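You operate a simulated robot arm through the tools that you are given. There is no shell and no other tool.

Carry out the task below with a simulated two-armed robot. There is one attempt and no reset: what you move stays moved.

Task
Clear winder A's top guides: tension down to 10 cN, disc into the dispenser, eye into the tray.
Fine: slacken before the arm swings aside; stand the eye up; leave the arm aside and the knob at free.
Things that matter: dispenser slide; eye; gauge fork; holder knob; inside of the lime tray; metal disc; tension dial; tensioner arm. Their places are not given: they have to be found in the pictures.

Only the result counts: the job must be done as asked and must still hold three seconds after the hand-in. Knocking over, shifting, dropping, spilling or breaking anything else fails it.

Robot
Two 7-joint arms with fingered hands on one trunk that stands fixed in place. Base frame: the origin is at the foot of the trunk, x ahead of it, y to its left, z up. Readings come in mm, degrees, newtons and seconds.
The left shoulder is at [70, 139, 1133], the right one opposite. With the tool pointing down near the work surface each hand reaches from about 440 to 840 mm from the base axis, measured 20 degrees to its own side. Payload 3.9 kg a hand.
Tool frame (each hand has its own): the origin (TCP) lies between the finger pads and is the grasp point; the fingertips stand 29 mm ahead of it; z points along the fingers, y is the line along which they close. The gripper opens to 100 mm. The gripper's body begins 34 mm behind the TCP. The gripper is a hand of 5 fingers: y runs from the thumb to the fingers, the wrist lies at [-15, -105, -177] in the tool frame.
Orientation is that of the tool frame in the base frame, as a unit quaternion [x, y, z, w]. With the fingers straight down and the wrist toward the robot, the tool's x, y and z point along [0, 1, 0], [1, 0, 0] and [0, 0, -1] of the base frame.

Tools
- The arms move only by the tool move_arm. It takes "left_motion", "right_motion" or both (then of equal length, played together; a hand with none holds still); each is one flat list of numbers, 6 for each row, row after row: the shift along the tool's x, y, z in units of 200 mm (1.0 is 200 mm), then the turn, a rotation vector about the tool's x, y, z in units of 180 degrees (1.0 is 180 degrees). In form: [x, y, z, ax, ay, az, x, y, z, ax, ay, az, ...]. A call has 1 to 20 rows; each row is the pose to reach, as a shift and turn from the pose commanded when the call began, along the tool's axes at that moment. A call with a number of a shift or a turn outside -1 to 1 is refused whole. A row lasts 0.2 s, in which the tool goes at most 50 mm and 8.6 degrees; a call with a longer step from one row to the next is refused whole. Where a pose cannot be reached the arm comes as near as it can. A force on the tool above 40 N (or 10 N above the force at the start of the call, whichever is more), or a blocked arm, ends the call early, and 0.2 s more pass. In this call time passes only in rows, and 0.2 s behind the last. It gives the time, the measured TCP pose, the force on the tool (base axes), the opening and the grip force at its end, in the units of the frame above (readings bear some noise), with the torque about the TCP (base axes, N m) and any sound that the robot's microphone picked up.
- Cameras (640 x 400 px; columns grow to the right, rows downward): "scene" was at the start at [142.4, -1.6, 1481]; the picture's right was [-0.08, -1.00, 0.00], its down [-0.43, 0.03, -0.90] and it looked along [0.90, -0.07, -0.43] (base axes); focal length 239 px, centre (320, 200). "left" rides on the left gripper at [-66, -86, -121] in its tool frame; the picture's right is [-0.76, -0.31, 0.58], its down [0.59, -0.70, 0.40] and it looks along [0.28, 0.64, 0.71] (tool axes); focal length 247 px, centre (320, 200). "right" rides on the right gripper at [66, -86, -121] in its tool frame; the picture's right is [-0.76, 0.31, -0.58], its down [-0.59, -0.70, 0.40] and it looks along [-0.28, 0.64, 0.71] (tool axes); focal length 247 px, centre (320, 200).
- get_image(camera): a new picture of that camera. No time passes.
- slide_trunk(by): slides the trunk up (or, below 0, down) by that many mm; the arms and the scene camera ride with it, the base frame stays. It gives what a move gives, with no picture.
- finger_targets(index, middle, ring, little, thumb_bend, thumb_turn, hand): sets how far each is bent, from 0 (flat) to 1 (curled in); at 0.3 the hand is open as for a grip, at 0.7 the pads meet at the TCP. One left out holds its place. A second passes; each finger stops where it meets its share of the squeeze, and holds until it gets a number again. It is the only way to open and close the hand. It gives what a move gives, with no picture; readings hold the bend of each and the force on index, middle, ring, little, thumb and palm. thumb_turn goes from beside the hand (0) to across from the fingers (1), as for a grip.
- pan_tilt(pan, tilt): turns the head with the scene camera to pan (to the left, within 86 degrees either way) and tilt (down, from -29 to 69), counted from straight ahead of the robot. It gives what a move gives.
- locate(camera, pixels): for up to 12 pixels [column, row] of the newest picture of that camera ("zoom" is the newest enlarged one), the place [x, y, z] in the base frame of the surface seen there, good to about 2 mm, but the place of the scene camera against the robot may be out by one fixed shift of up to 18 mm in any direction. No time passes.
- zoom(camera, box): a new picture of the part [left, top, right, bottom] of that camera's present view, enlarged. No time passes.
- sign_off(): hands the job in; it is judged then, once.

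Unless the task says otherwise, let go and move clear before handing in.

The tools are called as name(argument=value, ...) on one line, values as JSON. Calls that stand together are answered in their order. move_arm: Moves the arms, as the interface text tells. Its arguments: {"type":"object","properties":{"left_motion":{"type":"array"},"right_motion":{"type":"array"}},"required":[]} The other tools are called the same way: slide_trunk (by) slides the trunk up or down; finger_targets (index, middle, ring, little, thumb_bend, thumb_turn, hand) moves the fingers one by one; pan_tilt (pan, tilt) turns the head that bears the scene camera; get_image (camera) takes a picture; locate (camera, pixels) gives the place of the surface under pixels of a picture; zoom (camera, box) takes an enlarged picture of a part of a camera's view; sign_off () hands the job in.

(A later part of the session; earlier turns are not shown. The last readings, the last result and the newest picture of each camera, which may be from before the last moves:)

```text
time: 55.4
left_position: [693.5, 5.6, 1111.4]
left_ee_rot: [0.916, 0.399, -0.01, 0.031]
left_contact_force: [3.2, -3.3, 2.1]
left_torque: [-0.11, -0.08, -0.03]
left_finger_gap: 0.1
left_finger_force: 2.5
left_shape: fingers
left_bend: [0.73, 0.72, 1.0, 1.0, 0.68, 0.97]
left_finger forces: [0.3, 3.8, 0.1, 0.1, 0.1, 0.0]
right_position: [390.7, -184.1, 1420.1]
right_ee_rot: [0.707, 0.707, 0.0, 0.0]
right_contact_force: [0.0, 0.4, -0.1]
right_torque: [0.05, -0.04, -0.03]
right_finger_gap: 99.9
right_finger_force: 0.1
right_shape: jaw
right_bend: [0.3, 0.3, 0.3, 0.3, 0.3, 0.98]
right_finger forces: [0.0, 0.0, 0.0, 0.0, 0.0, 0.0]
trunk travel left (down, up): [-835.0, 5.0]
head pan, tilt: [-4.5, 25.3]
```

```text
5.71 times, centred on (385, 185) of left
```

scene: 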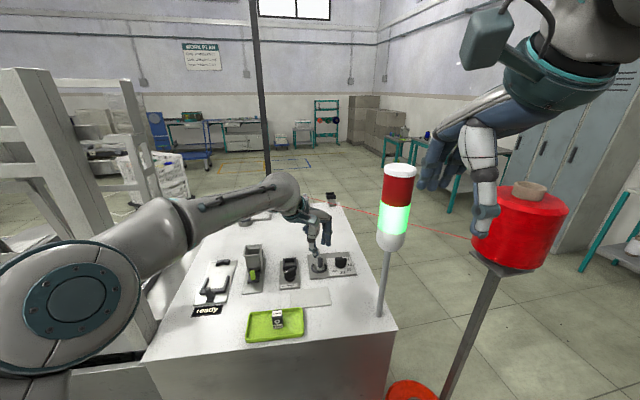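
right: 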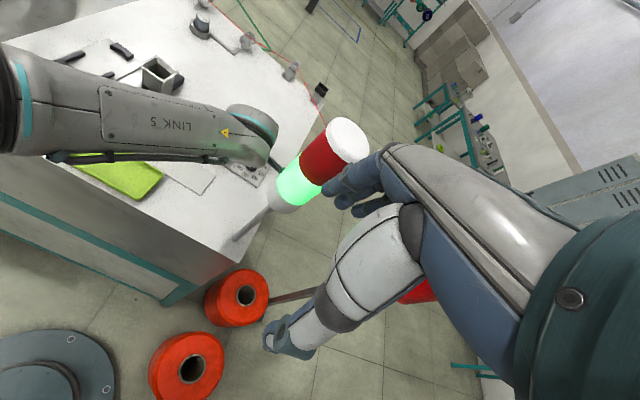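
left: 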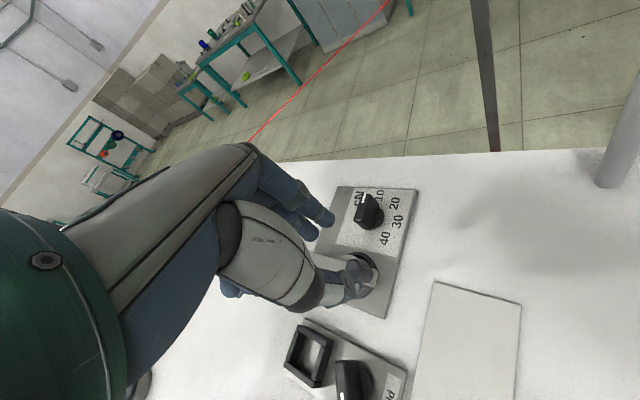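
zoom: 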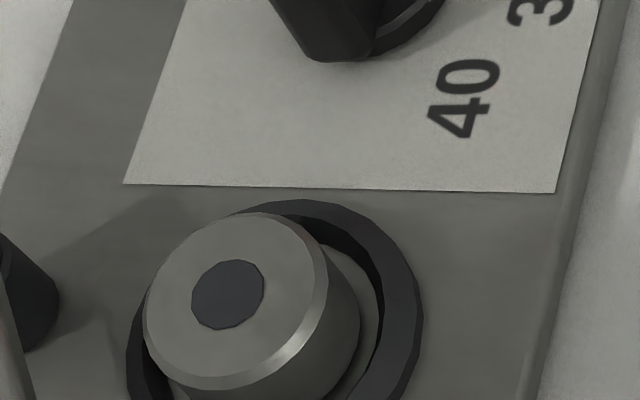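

The disc is a ≈25 mm cylinder, top z≈1062.7, centred ≈(692,-48), and the arm is at ≈50°. I'll push on to about 70°.

move_arm(left_motion=[0.028, 0.005, -0.001, 0, 0, 0, 0.0565, 0.0095, -0.002, 0, 0, 0, 0.087, 0.0185, -0.003, 0, 0, 0, 0.1165, 0.03, -0.0035, 0, 0, 0])

zoom(camera="scene", box=[270, 220, 350, 290])

zoom(camera="left", box=[280, 160, 420, 300])

```text
time: 56.4
left_position: [710.8, 18.5, 1113.5]
left_ee_rot: [0.917, 0.398, -0.011, 0.03]
left_contact_force: [-9.6, -9.0, -0.8]
left_torque: [-0.18, 0.18, 0.12]
left_finger_gap: 9.1
left_finger_force: 6.5
left_shape: fingers
left_bend: [0.73, 0.73, 1.0, 1.0, 0.66, 0.91]
left_finger forces: [1.4, 0.0, 0.0, 0.0, 12.3, 0.0]
right_position: [388.2, -184.9, 1421.9]
right_ee_rot: [0.708, 0.707, 0.001, -0.001]
right_contact_force: [-0.1, 0.1, 0.4]
right_torque: [-0.01, 0.01, 0.01]
right_finger_gap: 99.7
right_finger_force: 0.0
right_shape: jaw
right_bend: [0.3, 0.3, 0.3, 0.3, 0.3, 0.98]
right_finger forces: [0.1, 0.1, 0.0, 0.0, 0.1, 0.0]
trunk travel left (down, up): [-835.0, 5.0]
head pan, tilt: [-4.5, 25.3]
```

```text
5.71 times, centred on (310, 255) of scene
```

zoom: 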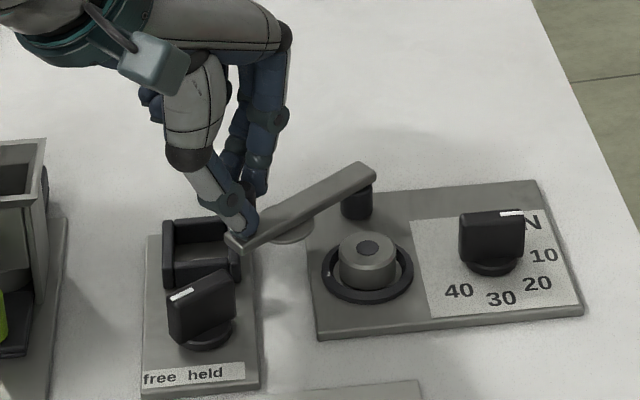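

```text
2.86 times, centred on (350, 230) of left
```

zoom: 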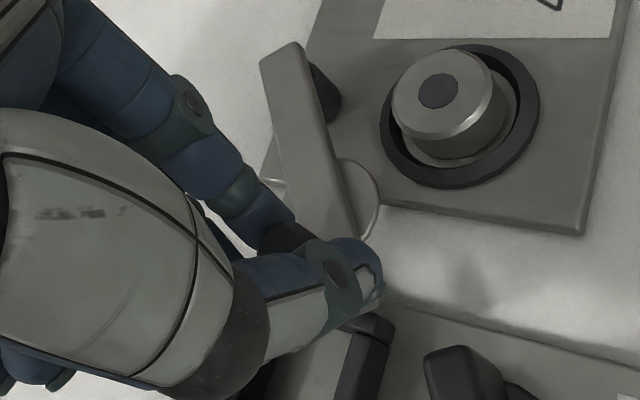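

The push met resistance (thumb 12 N): the arm seems to be at its stop. I'll measure its angle before easing off.

locate(camera="zoom", pixels=[[283, 55], [290, 90], [305, 130], [325, 190], [335, 225], [365, 210], [440, 90], [480, 120], [350, 360], [375, 330], [300, 245], [270, 70]])

```text
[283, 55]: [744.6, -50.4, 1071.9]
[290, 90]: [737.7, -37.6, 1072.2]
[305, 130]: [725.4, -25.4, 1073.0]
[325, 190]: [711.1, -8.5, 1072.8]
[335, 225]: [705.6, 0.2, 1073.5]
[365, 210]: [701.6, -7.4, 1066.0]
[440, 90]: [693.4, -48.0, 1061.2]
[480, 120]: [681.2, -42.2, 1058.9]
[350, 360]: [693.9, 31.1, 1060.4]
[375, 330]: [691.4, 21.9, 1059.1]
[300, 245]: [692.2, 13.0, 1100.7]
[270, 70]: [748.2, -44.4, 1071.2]
```

The arm stands at ≈53° and resists, with the handle at (692,13). I'll back off a few mm to relieve the force, open the pinch, and lift clear.

move_arm(left_motion=[-0.03, -0.005, 0.001, 0, 0, 0, -0.06, -0.012, 0.002, 0, 0, 0])

finger_targets(hand="left", index=0.58, middle=0.58, thumb_bend=0.56)

zoom(camera="left", box=[280, 160, 420, 300])

zoom(camera="scene", box=[270, 220, 350, 290])

```text
time: 57.0
left_position: [702.9, 12.3, 1114.2]
left_ee_rot: [0.916, 0.4, -0.01, 0.031]
left_contact_force: [-1.6, -2.5, 0.1]
left_torque: [-0.08, 0.05, 0.03]
left_finger_gap: 5.8
left_finger_force: 3.6
left_shape: fingers
left_bend: [0.72, 0.73, 1.0, 1.0, 0.67, 0.95]
left_finger forces: [2.3, 0.0, 0.1, 0.0, 4.6, 0.0]
right_position: [391.3, -184.3, 1420.1]
right_ee_rot: [0.706, 0.708, 0.001, -0.001]
right_contact_force: [0.1, -0.8, 0.2]
right_torque: [0.01, 0.0, 0.04]
right_finger_gap: 99.9
right_finger_force: 0.2
right_shape: jaw
right_bend: [0.3, 0.3, 0.3, 0.3, 0.3, 0.98]
right_finger forces: [0.0, 0.0, 0.0, 0.0, 0.0, 0.0]
trunk travel left (down, up): [-835.0, 5.0]
head pan, tilt: [-4.5, 25.3]
```

```text
time: 58.0
left_position: [703.5, 13.0, 1112.4]
left_ee_rot: [0.916, 0.399, -0.01, 0.032]
left_contact_force: [0.5, -0.1, 0.3]
left_torque: [0.0, 0.01, 0.0]
left_finger_gap: 33.3
left_finger_force: 0.0
left_shape: fingers
left_bend: [0.57, 0.57, 1.0, 1.0, 0.56, 0.97]
left_finger forces: [0.1, 0.0, 0.0, 0.0, 0.0, 0.1]
right_position: [391.9, -183.2, 1420.4]
right_ee_rot: [0.707, 0.707, 0.0, 0.0]
right_contact_force: [-0.1, -0.7, 0.6]
right_torque: [0.03, 0.03, 0.01]
right_finger_gap: 99.7
right_finger_force: 0.1
right_shape: jaw
right_bend: [0.3, 0.3, 0.3, 0.3, 0.3, 0.98]
right_finger forces: [0.0, 0.0, 0.0, 0.0, 0.1, 0.1]
trunk travel left (down, up): [-835.0, 5.0]
head pan, tilt: [-4.5, 25.3]
```

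```text
2.86 times, centred on (350, 230) of left
```

zoom: 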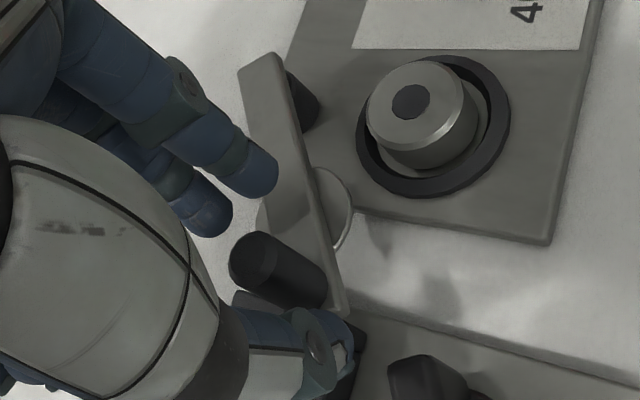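

```text
5.71 times, centred on (310, 255) of scene
```

zoom: 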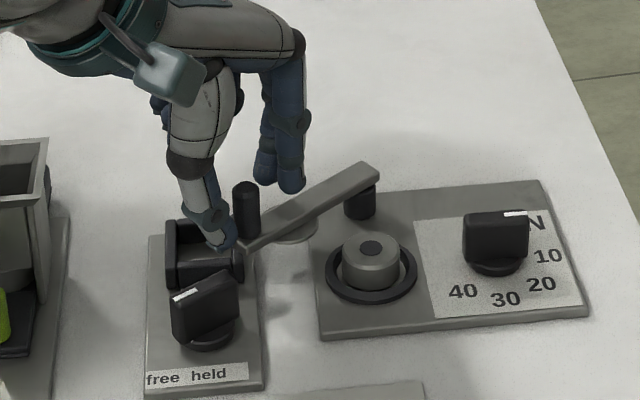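

Released. The arm is clearly aside; I'll measure it in this scene zoom (correcting for its known shift).

locate(camera="zoom", pixels=[[244, 188], [255, 243], [300, 212], [360, 175], [330, 195], [371, 247], [345, 240], [398, 245], [370, 265], [496, 222], [520, 214], [200, 290]])

```text
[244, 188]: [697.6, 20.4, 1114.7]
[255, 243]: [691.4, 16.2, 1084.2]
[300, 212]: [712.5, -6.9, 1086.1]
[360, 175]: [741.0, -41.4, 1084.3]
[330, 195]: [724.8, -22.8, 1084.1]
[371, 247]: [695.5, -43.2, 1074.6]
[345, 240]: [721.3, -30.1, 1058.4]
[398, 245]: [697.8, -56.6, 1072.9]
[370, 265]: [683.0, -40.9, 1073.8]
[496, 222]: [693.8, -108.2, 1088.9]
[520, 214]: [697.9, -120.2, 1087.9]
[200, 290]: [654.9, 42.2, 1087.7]
```

The arm is ≈53° aside and seems to be at its stop; the disc is fully exposed. I'll lift clear and then look closely at the dispenser's hopper.

move_arm(left_motion=[-0.006, 0.007, -0.15, 0, 0, 0, -0.013, 0.015, -0.3, 0, 0, 0])

get_image(camera="left")

get_image(camera="scene")

zoom(camera="scene", box=[225, 225, 295, 300])

```text
time: 58.6
left_position: [703.0, 11.8, 1174.2]
left_ee_rot: [0.916, 0.399, -0.013, 0.031]
left_contact_force: [-0.1, -0.3, -0.1]
left_torque: [0.01, 0.04, -0.03]
left_finger_gap: 33.7
left_finger_force: 0.0
left_shape: fingers
left_bend: [0.57, 0.57, 1.0, 1.0, 0.56, 0.98]
left_finger forces: [0.1, 0.1, 0.0, 0.0, 0.0, 0.0]
right_position: [391.7, -183.9, 1420.4]
right_ee_rot: [0.706, 0.708, 0.0, 0.0]
right_contact_force: [0.1, -0.4, -0.2]
right_torque: [0.0, 0.01, -0.02]
right_finger_gap: 100.0
right_finger_force: 0.1
right_shape: jaw
right_bend: [0.3, 0.3, 0.3, 0.3, 0.3, 0.98]
right_finger forces: [0.0, 0.0, 0.0, 0.1, 0.1, 0.1]
trunk travel left (down, up): [-835.0, 5.0]
head pan, tilt: [-4.5, 25.3]
```

```text
taken
```

left: 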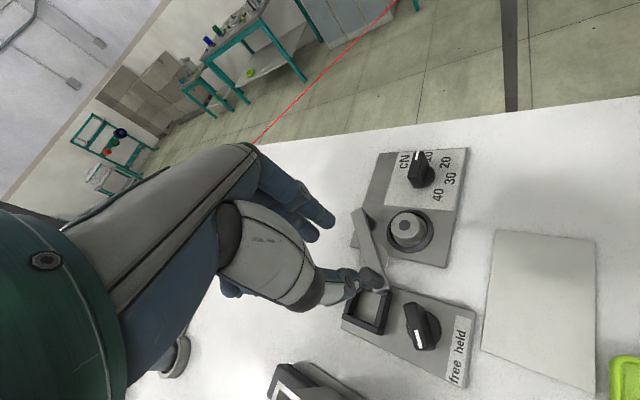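

```text
taken
```

scene: 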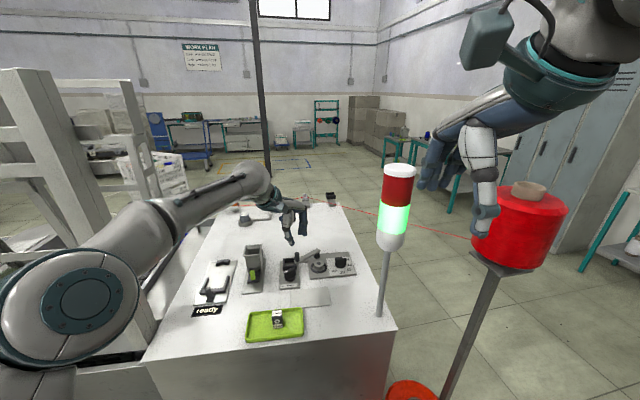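

```text
5.33 times, centred on (260, 262) of scene
```

zoom: 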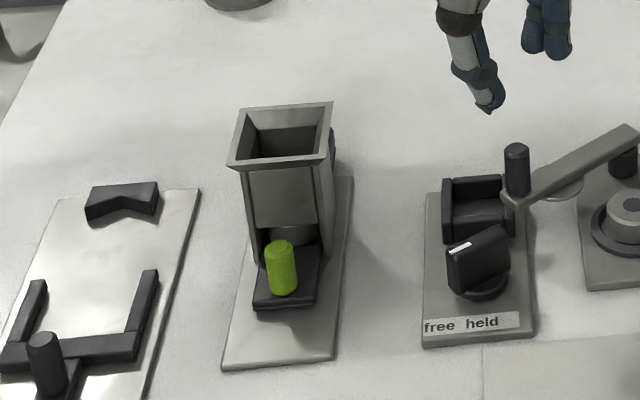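

The hopper is a flared box with a disc visible at its foot. I'll measure its mouth and shaft.

locate(camera="zoom", pixels=[[230, 163], [242, 109], [331, 104], [321, 164], [285, 140], [285, 125], [265, 130], [305, 145], [281, 155], [280, 195], [285, 235], [280, 245]])

zoom(camera="scene", box=[240, 238, 280, 290])

```text
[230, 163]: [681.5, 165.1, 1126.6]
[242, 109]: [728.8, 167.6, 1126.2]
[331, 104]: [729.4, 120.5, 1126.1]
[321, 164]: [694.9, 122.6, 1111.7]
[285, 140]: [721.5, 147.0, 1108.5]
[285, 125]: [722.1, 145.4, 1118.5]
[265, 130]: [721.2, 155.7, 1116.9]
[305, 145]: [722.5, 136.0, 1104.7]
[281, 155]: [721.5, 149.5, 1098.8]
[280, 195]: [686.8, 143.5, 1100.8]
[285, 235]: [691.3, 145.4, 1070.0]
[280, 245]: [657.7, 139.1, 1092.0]
```

```text
7.69 times, centred on (260, 264) of scene
```

zoom: 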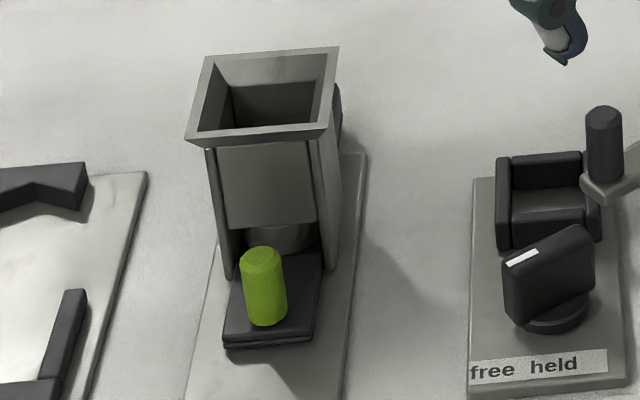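

Corrected, the hopper mouth is x 680–727, y 112–159, rim z≈1114, with a ≈31 mm square shaft. I'll zoom on the disc from the hand camera to settle its size and how it sits.

zoom(camera="left", box=[375, 195, 445, 265])

locate(camera="zoom", pixels=[[255, 150], [290, 130], [225, 180], [300, 200], [340, 190], [255, 220], [320, 260], [200, 150], [280, 270], [390, 180], [355, 230], [270, 185]])

```text
5.71 times, centred on (410, 230) of left
```

zoom: 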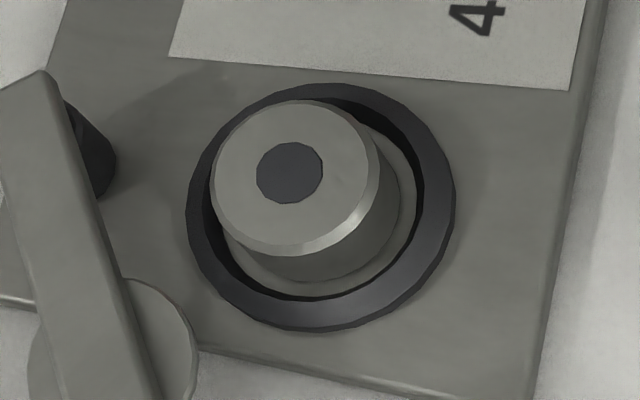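

```text
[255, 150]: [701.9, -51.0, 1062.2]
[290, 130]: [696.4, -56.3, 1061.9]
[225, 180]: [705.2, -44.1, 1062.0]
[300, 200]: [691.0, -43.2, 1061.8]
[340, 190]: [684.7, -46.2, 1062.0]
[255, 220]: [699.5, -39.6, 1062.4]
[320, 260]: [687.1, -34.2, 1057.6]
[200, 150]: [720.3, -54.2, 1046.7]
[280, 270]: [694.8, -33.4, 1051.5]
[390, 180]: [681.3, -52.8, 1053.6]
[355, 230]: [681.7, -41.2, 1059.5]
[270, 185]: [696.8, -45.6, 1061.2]
```

The disc is ≈30 mm across with its top at 1062 and centre ≈(694.5,-48.5), sitting in a ring whose top is at 1050. I'll open the pinch to ≈45 mm, level the tips with a slight counter-tilt and move over the disc.

finger_targets(hand="left", index=0.51, middle=0.51, thumb_bend=0.52)

move_arm(left_motion=[-0.08, 0.055, 0.0, 0.011, 0, 0, -0.16, 0.11, 0.0, 0.022, 0, 0, -0.24, 0.1635, 0.1, 0.033, 0, 0, -0.24, 0.1635, 0.239, 0.0444, 0, 0])

get_image(camera="left")

zoom(camera="left", box=[280, 190, 420, 330])

zoom(camera="scene", box=[285, 220, 365, 290])

```text
time: 59.6
left_position: [702.5, 13.1, 1174.1]
left_ee_rot: [0.917, 0.398, -0.012, 0.031]
left_contact_force: [0.3, 0.0, 0.2]
left_torque: [-0.02, 0.0, 0.0]
left_finger_gap: 45.9
left_finger_force: 0.1
left_shape: fingers
left_bend: [0.51, 0.51, 1.0, 1.0, 0.52, 0.98]
left_finger forces: [0.1, 0.0, 0.0, 0.0, 0.0, 0.0]
right_position: [390.8, -183.5, 1420.8]
right_ee_rot: [0.706, 0.708, 0.0, 0.0]
right_contact_force: [0.0, 0.3, 0.0]
right_torque: [0.01, 0.02, -0.02]
right_finger_gap: 99.9
right_finger_force: 0.1
right_shape: jaw
right_bend: [0.3, 0.3, 0.3, 0.3, 0.3, 0.98]
right_finger forces: [0.0, 0.0, 0.0, 0.0, 0.1, 0.1]
trunk travel left (down, up): [-835.0, 5.0]
head pan, tilt: [-4.5, 25.3]
```

```text
time: 60.6
left_position: [696.4, -48.3, 1127.3]
left_ee_rot: [0.916, 0.397, -0.04, -0.034]
left_contact_force: [0.5, 0.7, 0.1]
left_torque: [-0.03, 0.0, 0.01]
left_finger_gap: 46.0
left_finger_force: 0.2
left_shape: fingers
left_bend: [0.51, 0.51, 1.0, 1.0, 0.52, 0.98]
left_finger forces: [0.0, 0.0, 0.0, 0.1, 0.1, 0.0]
right_position: [391.6, -183.3, 1419.2]
right_ee_rot: [0.707, 0.708, 0.0, -0.001]
right_contact_force: [-0.5, 0.0, -0.1]
right_torque: [-0.01, -0.01, -0.02]
right_finger_gap: 99.9
right_finger_force: 0.1
right_shape: jaw
right_bend: [0.3, 0.3, 0.3, 0.3, 0.3, 0.98]
right_finger forces: [0.1, 0.1, 0.0, 0.0, 0.0, 0.0]
trunk travel left (down, up): [-835.0, 5.0]
head pan, tilt: [-4.5, 25.3]
```

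```text
taken
```

left: 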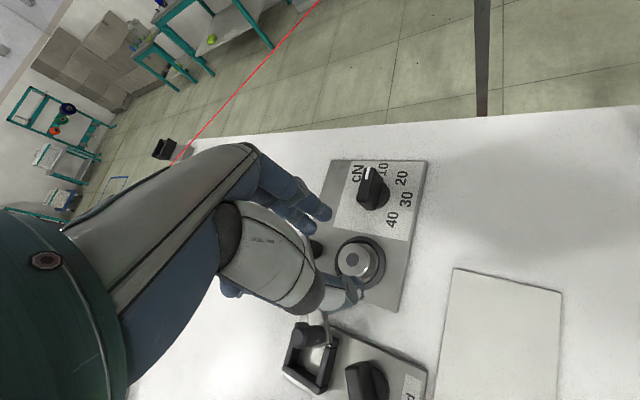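

```text
2.86 times, centred on (350, 260) of left
```

zoom: 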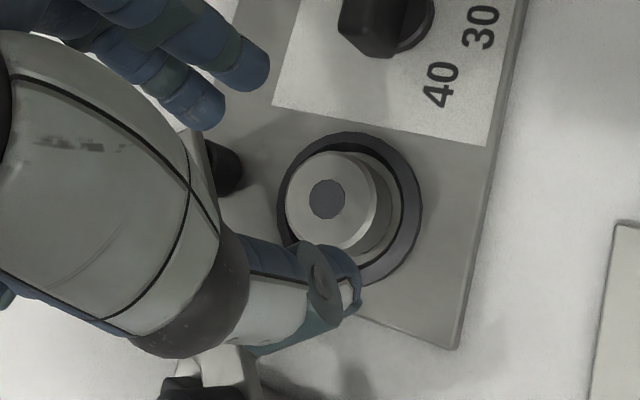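

```text
5.71 times, centred on (325, 255) of scene
```

zoom: 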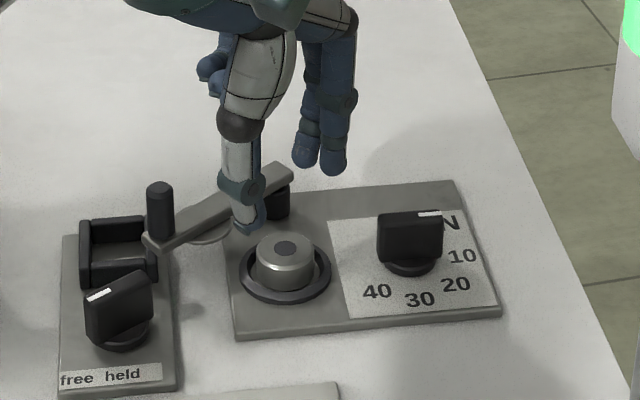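

The pinch straddles the disc from above. I'll locate the disc's centre and thumb/finger tips in this view for final centring.

locate(camera="left", pixels=[[353, 260], [341, 261], [363, 251], [353, 246], [356, 275], [367, 275], [360, 292], [356, 285], [349, 281], [332, 214], [316, 228], [377, 262]])

```text
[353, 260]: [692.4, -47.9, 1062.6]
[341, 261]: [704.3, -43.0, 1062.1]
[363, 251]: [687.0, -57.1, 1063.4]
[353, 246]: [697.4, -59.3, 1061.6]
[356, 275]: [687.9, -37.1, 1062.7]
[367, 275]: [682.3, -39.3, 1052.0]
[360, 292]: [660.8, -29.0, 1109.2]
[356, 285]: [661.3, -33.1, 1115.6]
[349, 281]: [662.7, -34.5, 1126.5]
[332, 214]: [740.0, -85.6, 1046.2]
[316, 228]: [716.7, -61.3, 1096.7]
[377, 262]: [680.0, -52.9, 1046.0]
```

Disc centre (692.5,-48), so I'll shift 3.5 mm toward it while lowering to z≈1085.

move_arm(left_motion=[-0.002, 0.001, 0.08, 0, 0, 0, -0.0025, 0.001, 0.16, 0, 0, 0, 0, 0.005, 0.205, 0, 0, 0])

zoom(camera="left", box=[280, 190, 420, 330])

zoom(camera="scene", box=[285, 220, 365, 290])

```text
time: 61.4
left_position: [690.1, -47.4, 1087.4]
left_ee_rot: [0.917, 0.397, -0.039, -0.032]
left_contact_force: [0.0, 0.3, -0.1]
left_torque: [-0.03, 0.0, -0.02]
left_finger_gap: 46.1
left_finger_force: 0.1
left_shape: fingers
left_bend: [0.51, 0.51, 1.0, 1.0, 0.52, 0.98]
left_finger forces: [0.0, 0.0, 0.0, 0.0, 0.0, 0.0]
right_position: [391.0, -183.6, 1421.3]
right_ee_rot: [0.706, 0.708, 0.0, 0.0]
right_contact_force: [-0.3, 0.2, -0.4]
right_torque: [0.0, 0.01, 0.02]
right_finger_gap: 99.7
right_finger_force: 0.0
right_shape: jaw
right_bend: [0.3, 0.3, 0.3, 0.3, 0.3, 0.98]
right_finger forces: [0.1, 0.1, 0.0, 0.0, 0.1, 0.0]
trunk travel left (down, up): [-835.0, 5.0]
head pan, tilt: [-4.5, 25.3]
```

```text
2.86 times, centred on (350, 260) of left
```

zoom: 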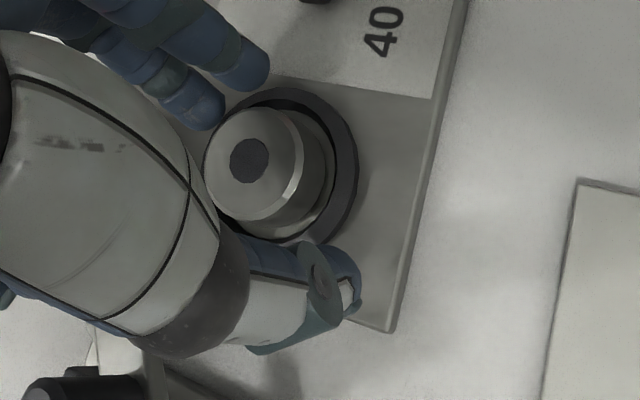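

```text
5.71 times, centred on (325, 255) of scene
```

zoom: 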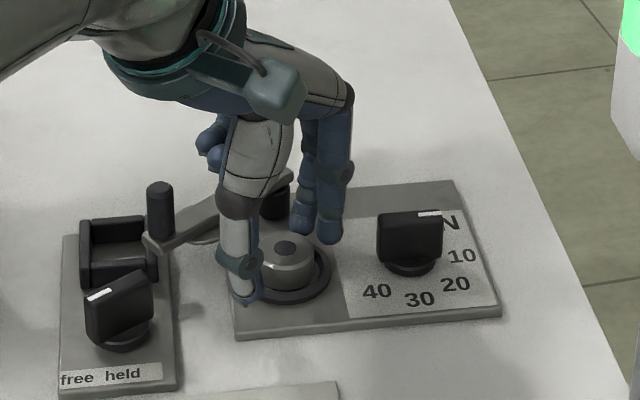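

Centred within 2 mm. Lower another 4 mm, then close on the disc.

move_arm(left_motion=[0.004, 0.008, 0.02, 0, 0, 0])

finger_targets(hand="left", index=0.6, middle=0.6, thumb_bend=0.6)

zoom(camera="left", box=[280, 190, 420, 330])

zoom(camera="scene", box=[285, 220, 365, 290])

```text
time: 61.8
left_position: [691.1, -48.3, 1085.3]
left_ee_rot: [0.916, 0.397, -0.039, -0.032]
left_contact_force: [0.7, -0.8, 1.8]
left_torque: [-0.03, -0.06, 0.0]
left_finger_gap: 46.1
left_finger_force: 0.5
left_shape: fingers
left_bend: [0.51, 0.51, 1.0, 1.0, 0.52, 0.98]
left_finger forces: [0.0, 2.1, 0.1, 0.1, 0.0, 0.1]
right_position: [391.6, -183.7, 1421.9]
right_ee_rot: [0.706, 0.709, 0.0, 0.0]
right_contact_force: [-0.5, 0.3, -0.6]
right_torque: [-0.03, 0.01, 0.0]
right_finger_gap: 99.8
right_finger_force: 0.0
right_shape: jaw
right_bend: [0.3, 0.3, 0.3, 0.3, 0.3, 0.98]
right_finger forces: [0.0, 0.1, 0.1, 0.0, 0.0, 0.1]
trunk travel left (down, up): [-835.0, 5.0]
head pan, tilt: [-4.5, 25.3]
```

```text
time: 62.8
left_position: [691.0, -48.3, 1084.7]
left_ee_rot: [0.916, 0.398, -0.038, -0.033]
left_contact_force: [5.0, -3.5, 10.0]
left_torque: [-0.21, -0.42, -0.02]
left_finger_gap: 26.2
left_finger_force: 7.7
left_shape: fingers
left_bend: [0.6, 0.56, 1.0, 1.0, 0.6, 0.98]
left_finger forces: [0.4, 14.8, 0.0, 0.0, 0.0, 0.0]
right_position: [390.6, -183.8, 1421.9]
right_ee_rot: [0.707, 0.708, -0.001, 0.0]
right_contact_force: [-0.2, 0.5, -0.4]
right_torque: [0.02, 0.01, 0.04]
right_finger_gap: 99.9
right_finger_force: 0.1
right_shape: jaw
right_bend: [0.3, 0.3, 0.3, 0.3, 0.3, 0.98]
right_finger forces: [0.0, 0.1, 0.0, 0.0, 0.0, 0.0]
trunk travel left (down, up): [-835.0, 5.0]
head pan, tilt: [-4.5, 25.3]
```

```text
2.86 times, centred on (350, 260) of left
```

zoom: 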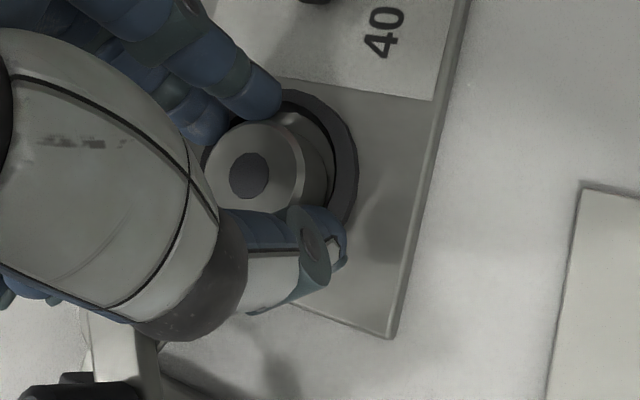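

```text
5.71 times, centred on (325, 255) of scene
```

zoom: 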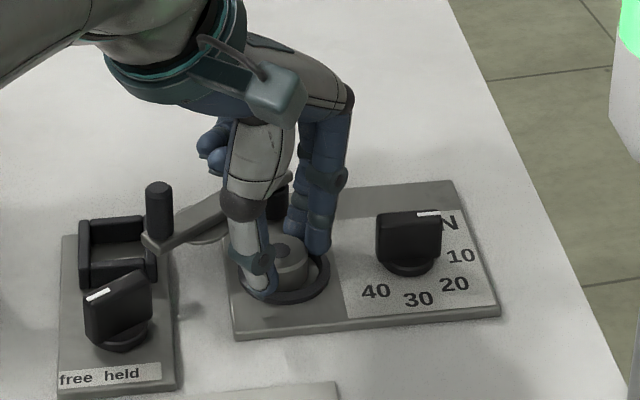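

The middle fingertip is pressing on the ring (14.8 N, 10 N upward), so I'll raise 4 mm and then close further.

move_arm(left_motion=[-0.001, -0.002, -0.022, 0, 0, 0])

finger_targets(hand="left", index=0.6, middle=0.6, thumb_bend=0.6)

zoom(camera="left", box=[280, 190, 420, 330])

zoom(camera="scene", box=[295, 235, 345, 285])

```text
time: 63.2
left_position: [691.6, -48.4, 1085.6]
left_ee_rot: [0.917, 0.396, -0.04, -0.035]
left_contact_force: [2.7, -2.5, 0.6]
left_torque: [-0.07, -0.14, -0.05]
left_finger_gap: 26.3
left_finger_force: 3.2
left_shape: fingers
left_bend: [0.6, 0.56, 1.0, 1.0, 0.6, 0.98]
left_finger forces: [0.3, 6.7, 0.0, 0.0, 0.0, 0.1]
right_position: [393.1, -184.8, 1419.7]
right_ee_rot: [0.706, 0.708, 0.0, 0.0]
right_contact_force: [0.3, -1.1, 0.5]
right_torque: [-0.01, 0.01, 0.01]
right_finger_gap: 99.8
right_finger_force: 0.0
right_shape: jaw
right_bend: [0.3, 0.3, 0.3, 0.3, 0.3, 0.98]
right_finger forces: [0.0, 0.1, 0.0, 0.0, 0.0, 0.0]
trunk travel left (down, up): [-835.0, 5.0]
head pan, tilt: [-4.5, 25.3]
```

```text
time: 64.2
left_position: [690.2, -47.8, 1088.6]
left_ee_rot: [0.916, 0.398, -0.039, -0.033]
left_contact_force: [1.4, -0.9, 0.6]
left_torque: [0.0, 0.0, -0.01]
left_finger_gap: 25.8
left_finger_force: 1.2
left_shape: fingers
left_bend: [0.6, 0.59, 1.0, 1.0, 0.6, 0.98]
left_finger forces: [0.2, 1.1, 0.0, 0.1, 0.1, 0.1]
right_position: [392.3, -183.4, 1420.0]
right_ee_rot: [0.707, 0.707, 0.0, 0.0]
right_contact_force: [-0.2, -0.1, 0.3]
right_torque: [-0.01, 0.0, 0.02]
right_finger_gap: 99.9
right_finger_force: 0.1
right_shape: jaw
right_bend: [0.3, 0.3, 0.3, 0.3, 0.3, 0.98]
right_finger forces: [0.1, 0.1, 0.1, 0.0, 0.0, 0.0]
trunk travel left (down, up): [-835.0, 5.0]
head pan, tilt: [-4.5, 25.3]
```

```text
2.86 times, centred on (350, 260) of left
```

zoom: 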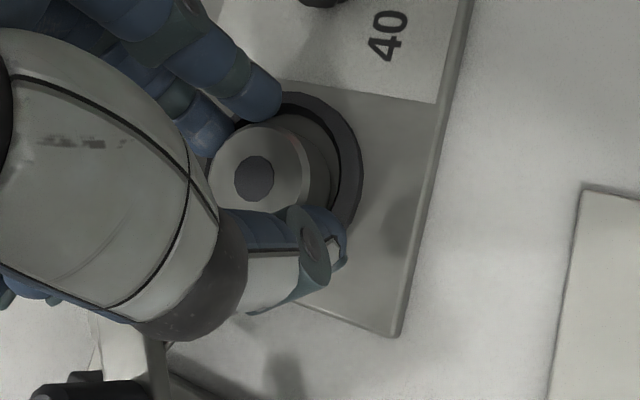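

```text
8.00 times, centred on (320, 260) of scene
```

zoom: 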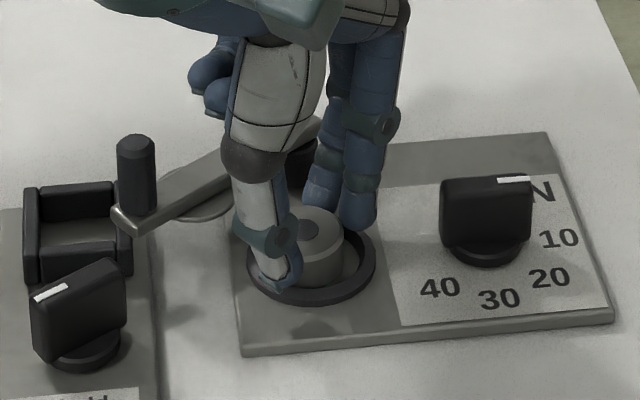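

The pads now meet the disc's sides lightly. I'll close further to hold it.

finger_targets(hand="left", index=0.66, middle=0.65, thumb_bend=0.64)

zoom(camera="left", box=[280, 190, 420, 330])

zoom(camera="scene", box=[295, 235, 345, 285])

```text
time: 65.2
left_position: [692.2, -47.3, 1088.3]
left_ee_rot: [0.917, 0.396, -0.04, -0.032]
left_contact_force: [5.3, -4.6, 4.0]
left_torque: [-0.12, -0.16, -0.03]
left_finger_gap: 18.9
left_finger_force: 4.4
left_shape: fingers
left_bend: [0.63, 0.61, 1.0, 1.0, 0.63, 0.97]
left_finger forces: [3.7, 4.5, 0.0, 0.0, 1.6, 0.1]
right_position: [392.4, -184.3, 1420.7]
right_ee_rot: [0.707, 0.708, 0.001, 0.0]
right_contact_force: [0.3, 0.6, 0.5]
right_torque: [0.0, 0.03, -0.01]
right_finger_gap: 99.9
right_finger_force: 0.0
right_shape: jaw
right_bend: [0.3, 0.3, 0.3, 0.3, 0.3, 0.98]
right_finger forces: [0.0, 0.0, 0.0, 0.0, 0.0, 0.1]
trunk travel left (down, up): [-835.0, 5.0]
head pan, tilt: [-4.5, 25.3]
```

```text
2.86 times, centred on (350, 260) of left
```

zoom: 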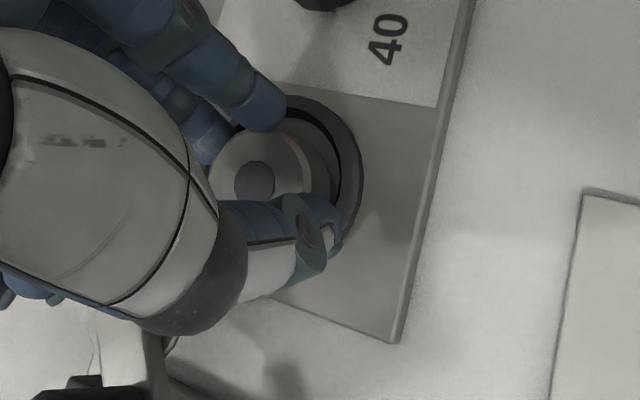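

```text
8.00 times, centred on (320, 260) of scene
```

zoom: 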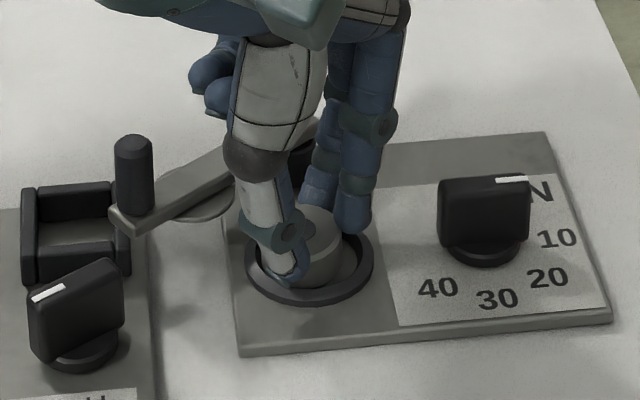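

The fingers push the disc against the ring on the thumb's side (net ≈7 N), so I'll shift the hand 3 mm toward the finger side to balance the grip.

move_arm(left_motion=[0, 0.015, 0, 0, 0, 0])

finger_targets(hand="left", index=0.68, middle=0.67, thumb_bend=0.66)

zoom(camera="scene", box=[295, 235, 345, 285])

zoom(camera="left", box=[300, 200, 400, 300])

```text
time: 65.6
left_position: [693.7, -50.2, 1087.6]
left_ee_rot: [0.916, 0.397, -0.039, -0.034]
left_contact_force: [0.6, -1.7, 3.2]
left_torque: [-0.07, -0.02, -0.02]
left_finger_gap: 19.1
left_finger_force: 4.0
left_shape: fingers
left_bend: [0.64, 0.62, 1.0, 1.0, 0.63, 0.97]
left_finger forces: [2.3, 2.5, 0.1, 0.0, 2.9, 0.0]
right_position: [390.4, -183.0, 1421.6]
right_ee_rot: [0.707, 0.708, 0.0, 0.0]
right_contact_force: [0.8, 0.1, -1.2]
right_torque: [0.01, 0.0, 0.0]
right_finger_gap: 99.9
right_finger_force: 0.0
right_shape: jaw
right_bend: [0.3, 0.3, 0.3, 0.3, 0.3, 0.98]
right_finger forces: [0.1, 0.0, 0.0, 0.1, 0.0, 0.1]
trunk travel left (down, up): [-835.0, 5.0]
head pan, tilt: [-4.5, 25.3]
```

```text
time: 66.6
left_position: [694.2, -49.5, 1088.6]
left_ee_rot: [0.916, 0.397, -0.038, -0.032]
left_contact_force: [1.7, -1.9, 4.1]
left_torque: [-0.05, -0.02, 0.0]
left_finger_gap: 18.5
left_finger_force: 5.6
left_shape: fingers
left_bend: [0.65, 0.63, 1.0, 1.0, 0.64, 0.97]
left_finger forces: [3.2, 3.7, 0.1, 0.0, 3.9, 0.1]
right_position: [391.4, -184.8, 1419.7]
right_ee_rot: [0.706, 0.708, 0.001, 0.0]
right_contact_force: [0.0, 0.0, -0.5]
right_torque: [0.01, -0.01, -0.03]
right_finger_gap: 99.8
right_finger_force: 0.1
right_shape: jaw
right_bend: [0.3, 0.3, 0.3, 0.3, 0.3, 0.98]
right_finger forces: [0.0, 0.0, 0.1, 0.0, 0.1, 0.1]
trunk travel left (down, up): [-835.0, 5.0]
head pan, tilt: [-4.5, 25.3]
```

```text
8.00 times, centred on (320, 260) of scene
```

zoom: 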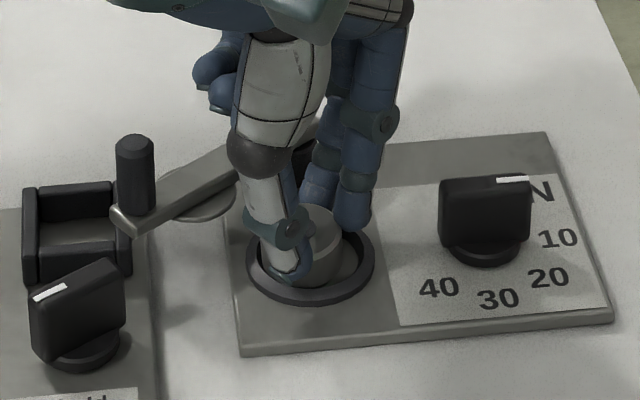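

```text
4.00 times, centred on (350, 250) of left
```

zoom: 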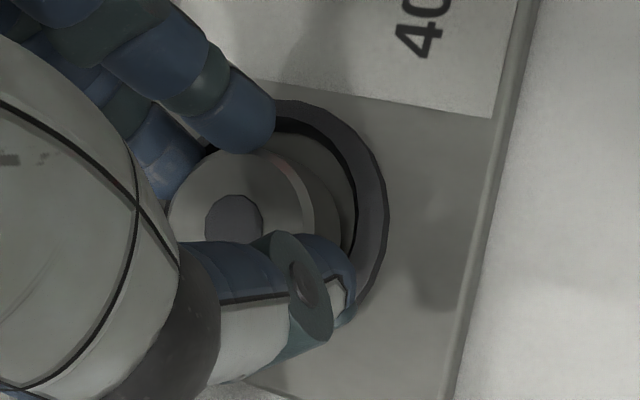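

The grip is balanced (3.2/3.7 vs 3.9 N). I'll firm it a little and lift slowly.

finger_targets(hand="left", index=0.71, middle=0.7, thumb_bend=0.68)

move_arm(left_motion=[-0.001, -0.002, -0.025, 0, 0, 0, -0.0023, -0.0047, -0.05, 0, 0, 0])

zoom(camera="scene", box=[295, 235, 345, 285])

zoom(camera="left", box=[300, 200, 400, 300])

```text
time: 67.6
left_position: [693.7, -49.7, 1088.4]
left_ee_rot: [0.917, 0.397, -0.039, -0.032]
left_contact_force: [3.5, -3.6, 5.4]
left_torque: [-0.07, -0.04, -0.01]
left_finger_gap: 17.5
left_finger_force: 7.2
left_shape: fingers
left_bend: [0.65, 0.64, 1.0, 1.0, 0.64, 0.97]
left_finger forces: [4.6, 5.9, 0.0, 0.0, 4.9, 0.0]
right_position: [391.6, -184.0, 1421.4]
right_ee_rot: [0.706, 0.709, 0.0, 0.0]
right_contact_force: [0.1, 0.3, -0.4]
right_torque: [-0.03, 0.01, 0.02]
right_finger_gap: 99.8
right_finger_force: 0.0
right_shape: jaw
right_bend: [0.3, 0.3, 0.3, 0.3, 0.3, 0.98]
right_finger forces: [0.0, 0.1, 0.0, 0.0, 0.1, 0.0]
trunk travel left (down, up): [-835.0, 5.0]
head pan, tilt: [-4.5, 25.3]
```

```text
time: 68.2
left_position: [693.6, -49.5, 1096.5]
left_ee_rot: [0.916, 0.397, -0.039, -0.034]
left_contact_force: [1.9, -1.6, 2.6]
left_torque: [-0.04, -0.1, 0.0]
left_finger_gap: 3.6
left_finger_force: 1.9
left_shape: fingers
left_bend: [0.71, 0.68, 1.0, 1.0, 0.68, 0.97]
left_finger forces: [0.9, 3.5, 0.0, 0.0, 0.1, 0.1]
right_position: [390.9, -182.9, 1420.8]
right_ee_rot: [0.706, 0.708, 0.0, 0.0]
right_contact_force: [0.3, -0.5, -0.2]
right_torque: [-0.02, 0.01, 0.01]
right_finger_gap: 99.9
right_finger_force: 0.0
right_shape: jaw
right_bend: [0.3, 0.3, 0.3, 0.3, 0.3, 0.98]
right_finger forces: [0.0, 0.1, 0.1, 0.0, 0.0, 0.0]
trunk travel left (down, up): [-835.0, 5.0]
head pan, tilt: [-4.5, 25.3]
```

```text
8.00 times, centred on (320, 260) of scene
```

zoom: 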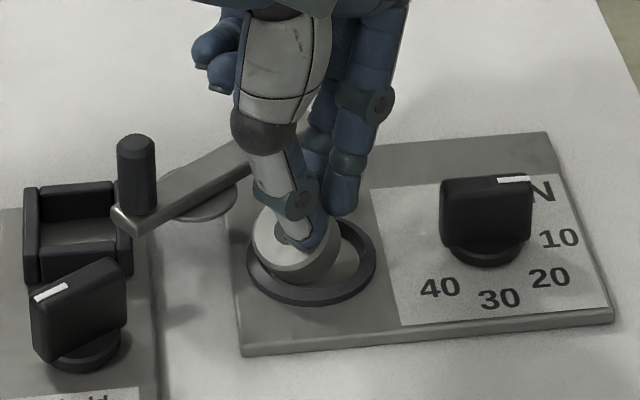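

```text
4.00 times, centred on (350, 250) of left
```

zoom: 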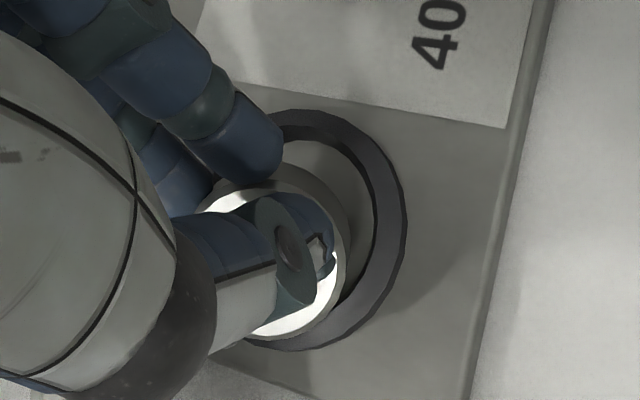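

The disc slipped and has tipped, leaning on the ring's edge toward the thumb. I'll ease the fingers open slowly so that it can settle back.

finger_targets(hand="left", index=0.62, middle=0.6, thumb_bend=0.66)

zoom(camera="scene", box=[295, 235, 345, 285])

zoom(camera="left", box=[300, 200, 400, 300])

```text
time: 69.2
left_position: [694.0, -49.7, 1096.2]
left_ee_rot: [0.917, 0.397, -0.039, -0.033]
left_contact_force: [1.5, -0.7, 0.4]
left_torque: [0.01, 0.01, 0.0]
left_finger_gap: 15.2
left_finger_force: 0.0
left_shape: fingers
left_bend: [0.62, 0.6, 1.0, 1.0, 0.66, 0.97]
left_finger forces: [0.1, 0.0, 0.0, 0.1, 0.0, 0.1]
right_position: [392.7, -183.2, 1420.5]
right_ee_rot: [0.706, 0.708, 0.0, 0.0]
right_contact_force: [0.0, 0.5, -0.5]
right_torque: [0.0, -0.01, -0.01]
right_finger_gap: 99.9
right_finger_force: 0.1
right_shape: jaw
right_bend: [0.3, 0.3, 0.3, 0.3, 0.3, 0.98]
right_finger forces: [0.0, 0.0, 0.0, 0.0, 0.1, 0.0]
trunk travel left (down, up): [-835.0, 5.0]
head pan, tilt: [-4.5, 25.3]
```

```text
8.00 times, centred on (320, 260) of scene
```

zoom: 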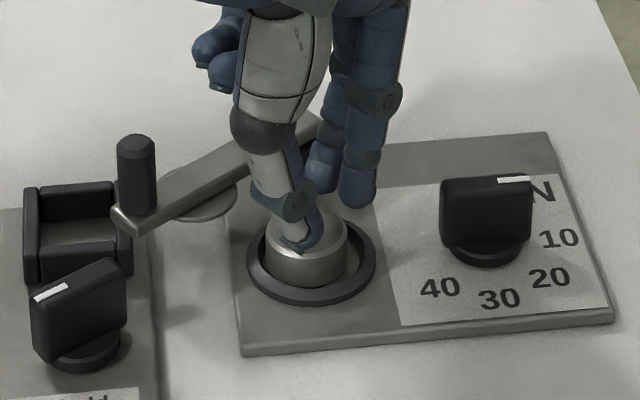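

```text
4.00 times, centred on (350, 250) of left
```

zoom: 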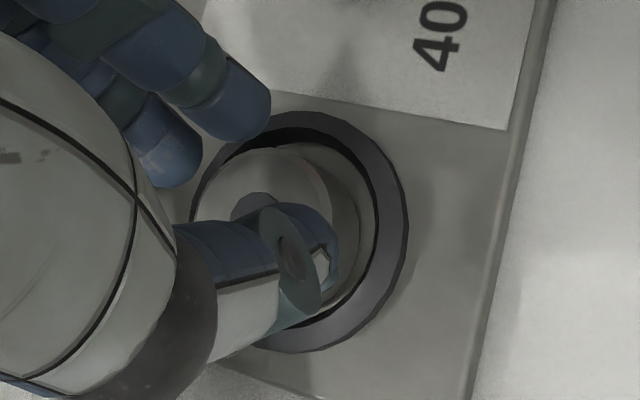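

The disc settled back flat in its ring. The thumb tip had been riding on the chamfer about 5 mm higher than the fingers, so I'll rise, remove the counter-tilt to level the tips, and re-grip lower.

move_arm(left_motion=[-0.003, -0.006, -0.075, 0, 0, 0, -0.006, -0.012, -0.13, -0.015, 0, 0, -0.006, -0.012, -0.16, -0.031, 0, 0])

finger_targets(hand="left", index=0.49, middle=0.49, thumb_bend=0.5)

get_image(camera="left")

zoom(camera="left", box=[300, 200, 420, 320])

```text
time: 70.0
left_position: [694.1, -49.2, 1130.6]
left_ee_rot: [0.917, 0.398, -0.019, 0.012]
left_contact_force: [-0.2, 0.6, 0.4]
left_torque: [0.03, -0.02, 0.02]
left_finger_gap: 15.3
left_finger_force: 0.1
left_shape: fingers
left_bend: [0.62, 0.6, 1.0, 1.0, 0.66, 0.97]
left_finger forces: [0.1, 0.1, 0.1, 0.1, 0.1, 0.0]
right_position: [391.5, -181.9, 1422.4]
right_ee_rot: [0.706, 0.708, 0.0, 0.0]
right_contact_force: [0.0, 0.6, 0.1]
right_torque: [0.0, 0.0, -0.02]
right_finger_gap: 99.9
right_finger_force: 0.0
right_shape: jaw
right_bend: [0.3, 0.3, 0.3, 0.3, 0.3, 0.98]
right_finger forces: [0.0, 0.0, 0.0, 0.0, 0.0, 0.1]
trunk travel left (down, up): [-835.0, 5.0]
head pan, tilt: [-4.5, 25.3]
```

```text
time: 71.0
left_position: [693.4, -49.5, 1129.5]
left_ee_rot: [0.917, 0.399, -0.019, 0.012]
left_contact_force: [0.5, -0.1, 0.0]
left_torque: [0.01, 0.03, -0.03]
left_finger_gap: 51.0
left_finger_force: 0.0
left_shape: fingers
left_bend: [0.49, 0.49, 1.0, 1.0, 0.5, 0.97]
left_finger forces: [0.0, 0.0, 0.0, 0.0, 0.0, 0.0]
right_position: [390.9, -182.7, 1420.5]
right_ee_rot: [0.706, 0.708, 0.0, 0.0]
right_contact_force: [0.2, 0.5, 0.0]
right_torque: [-0.03, 0.01, 0.02]
right_finger_gap: 100.0
right_finger_force: 0.0
right_shape: jaw
right_bend: [0.3, 0.3, 0.3, 0.3, 0.3, 0.98]
right_finger forces: [0.0, 0.1, 0.0, 0.1, 0.0, 0.1]
trunk travel left (down, up): [-835.0, 5.0]
head pan, tilt: [-4.5, 25.3]
```

```text
taken
```

left: 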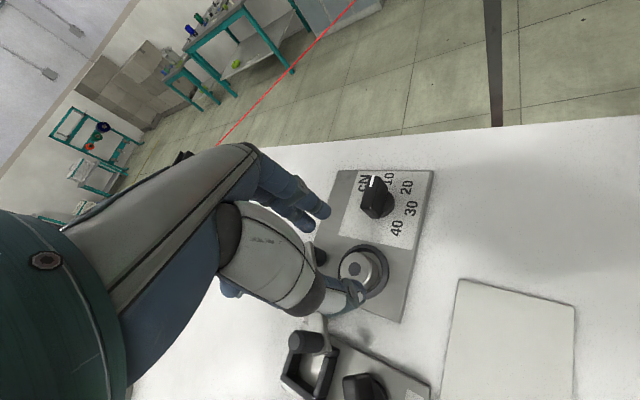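

```text
3.33 times, centred on (360, 260) of left
```

zoom: 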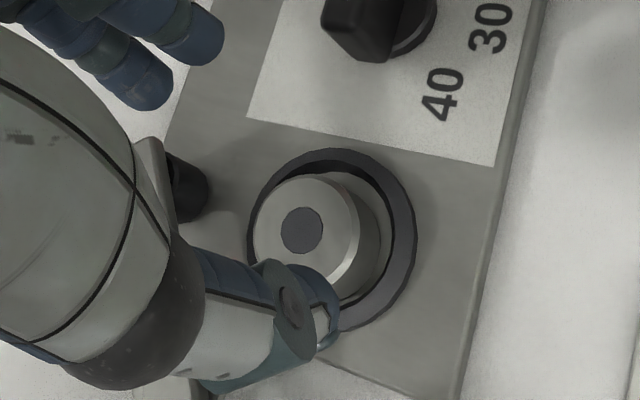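

The tips are level now. I'll locate the disc centre and edges again.

locate(camera="zoom", pixels=[[302, 231], [262, 230], [300, 185], [340, 215], [320, 265], [360, 250], [370, 220], [330, 160], [405, 220], [260, 190], [280, 270], [350, 285]])

```text
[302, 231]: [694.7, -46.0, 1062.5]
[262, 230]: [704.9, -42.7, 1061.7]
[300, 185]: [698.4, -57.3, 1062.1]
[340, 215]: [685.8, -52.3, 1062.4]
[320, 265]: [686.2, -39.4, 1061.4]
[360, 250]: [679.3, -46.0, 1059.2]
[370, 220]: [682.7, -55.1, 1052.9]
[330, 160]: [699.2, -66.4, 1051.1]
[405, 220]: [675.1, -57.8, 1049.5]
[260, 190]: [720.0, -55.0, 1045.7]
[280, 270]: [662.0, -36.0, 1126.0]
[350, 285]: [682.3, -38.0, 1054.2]
```

Disc centre ≈(694.5,-46.8). I'll descend level to z≈1084.5, with the tips just above the ring.

move_arm(left_motion=[0.01, -0.002, 0.09, 0, 0, 0, 0.02, -0.003, 0.18, 0, 0, 0, 0.023, -0.004, 0.222, 0, 0, 0])

zoom(camera="scene", box=[295, 235, 345, 285])

zoom(camera="left", box=[290, 200, 410, 320])

```text
time: 71.8
left_position: [695.5, -48.3, 1085.7]
left_ee_rot: [0.917, 0.398, -0.019, 0.012]
left_contact_force: [0.7, -0.7, 0.2]
left_torque: [0.01, -0.03, -0.01]
left_finger_gap: 51.0
left_finger_force: 0.0
left_shape: fingers
left_bend: [0.49, 0.49, 1.0, 1.0, 0.5, 0.97]
left_finger forces: [0.0, 0.0, 0.0, 0.0, 0.0, 0.0]
right_position: [392.1, -181.8, 1421.4]
right_ee_rot: [0.707, 0.707, 0.0, 0.001]
right_contact_force: [-0.5, -0.5, 0.6]
right_torque: [-0.03, -0.01, 0.02]
right_finger_gap: 100.1
right_finger_force: 0.1
right_shape: jaw
right_bend: [0.3, 0.3, 0.3, 0.3, 0.3, 0.98]
right_finger forces: [0.0, 0.0, 0.0, 0.1, 0.0, 0.0]
trunk travel left (down, up): [-835.0, 5.0]
head pan, tilt: [-4.5, 25.3]
```

```text
8.00 times, centred on (320, 260) of scene
```

zoom: 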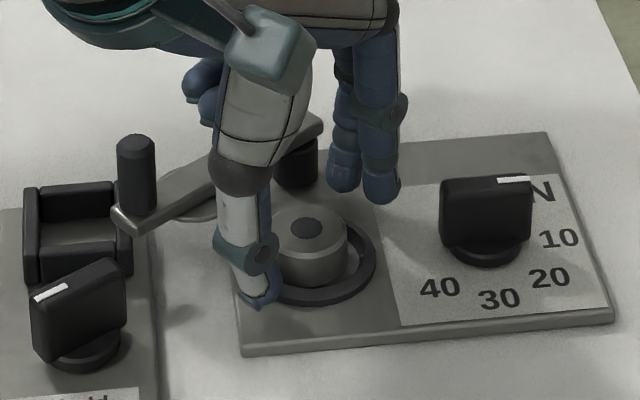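

```text
3.33 times, centred on (350, 260) of left
```

zoom: 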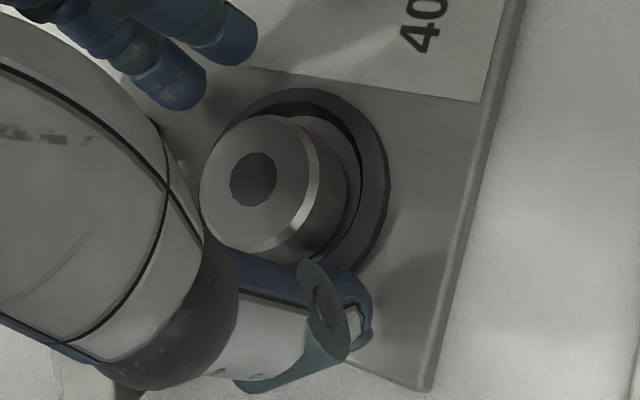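

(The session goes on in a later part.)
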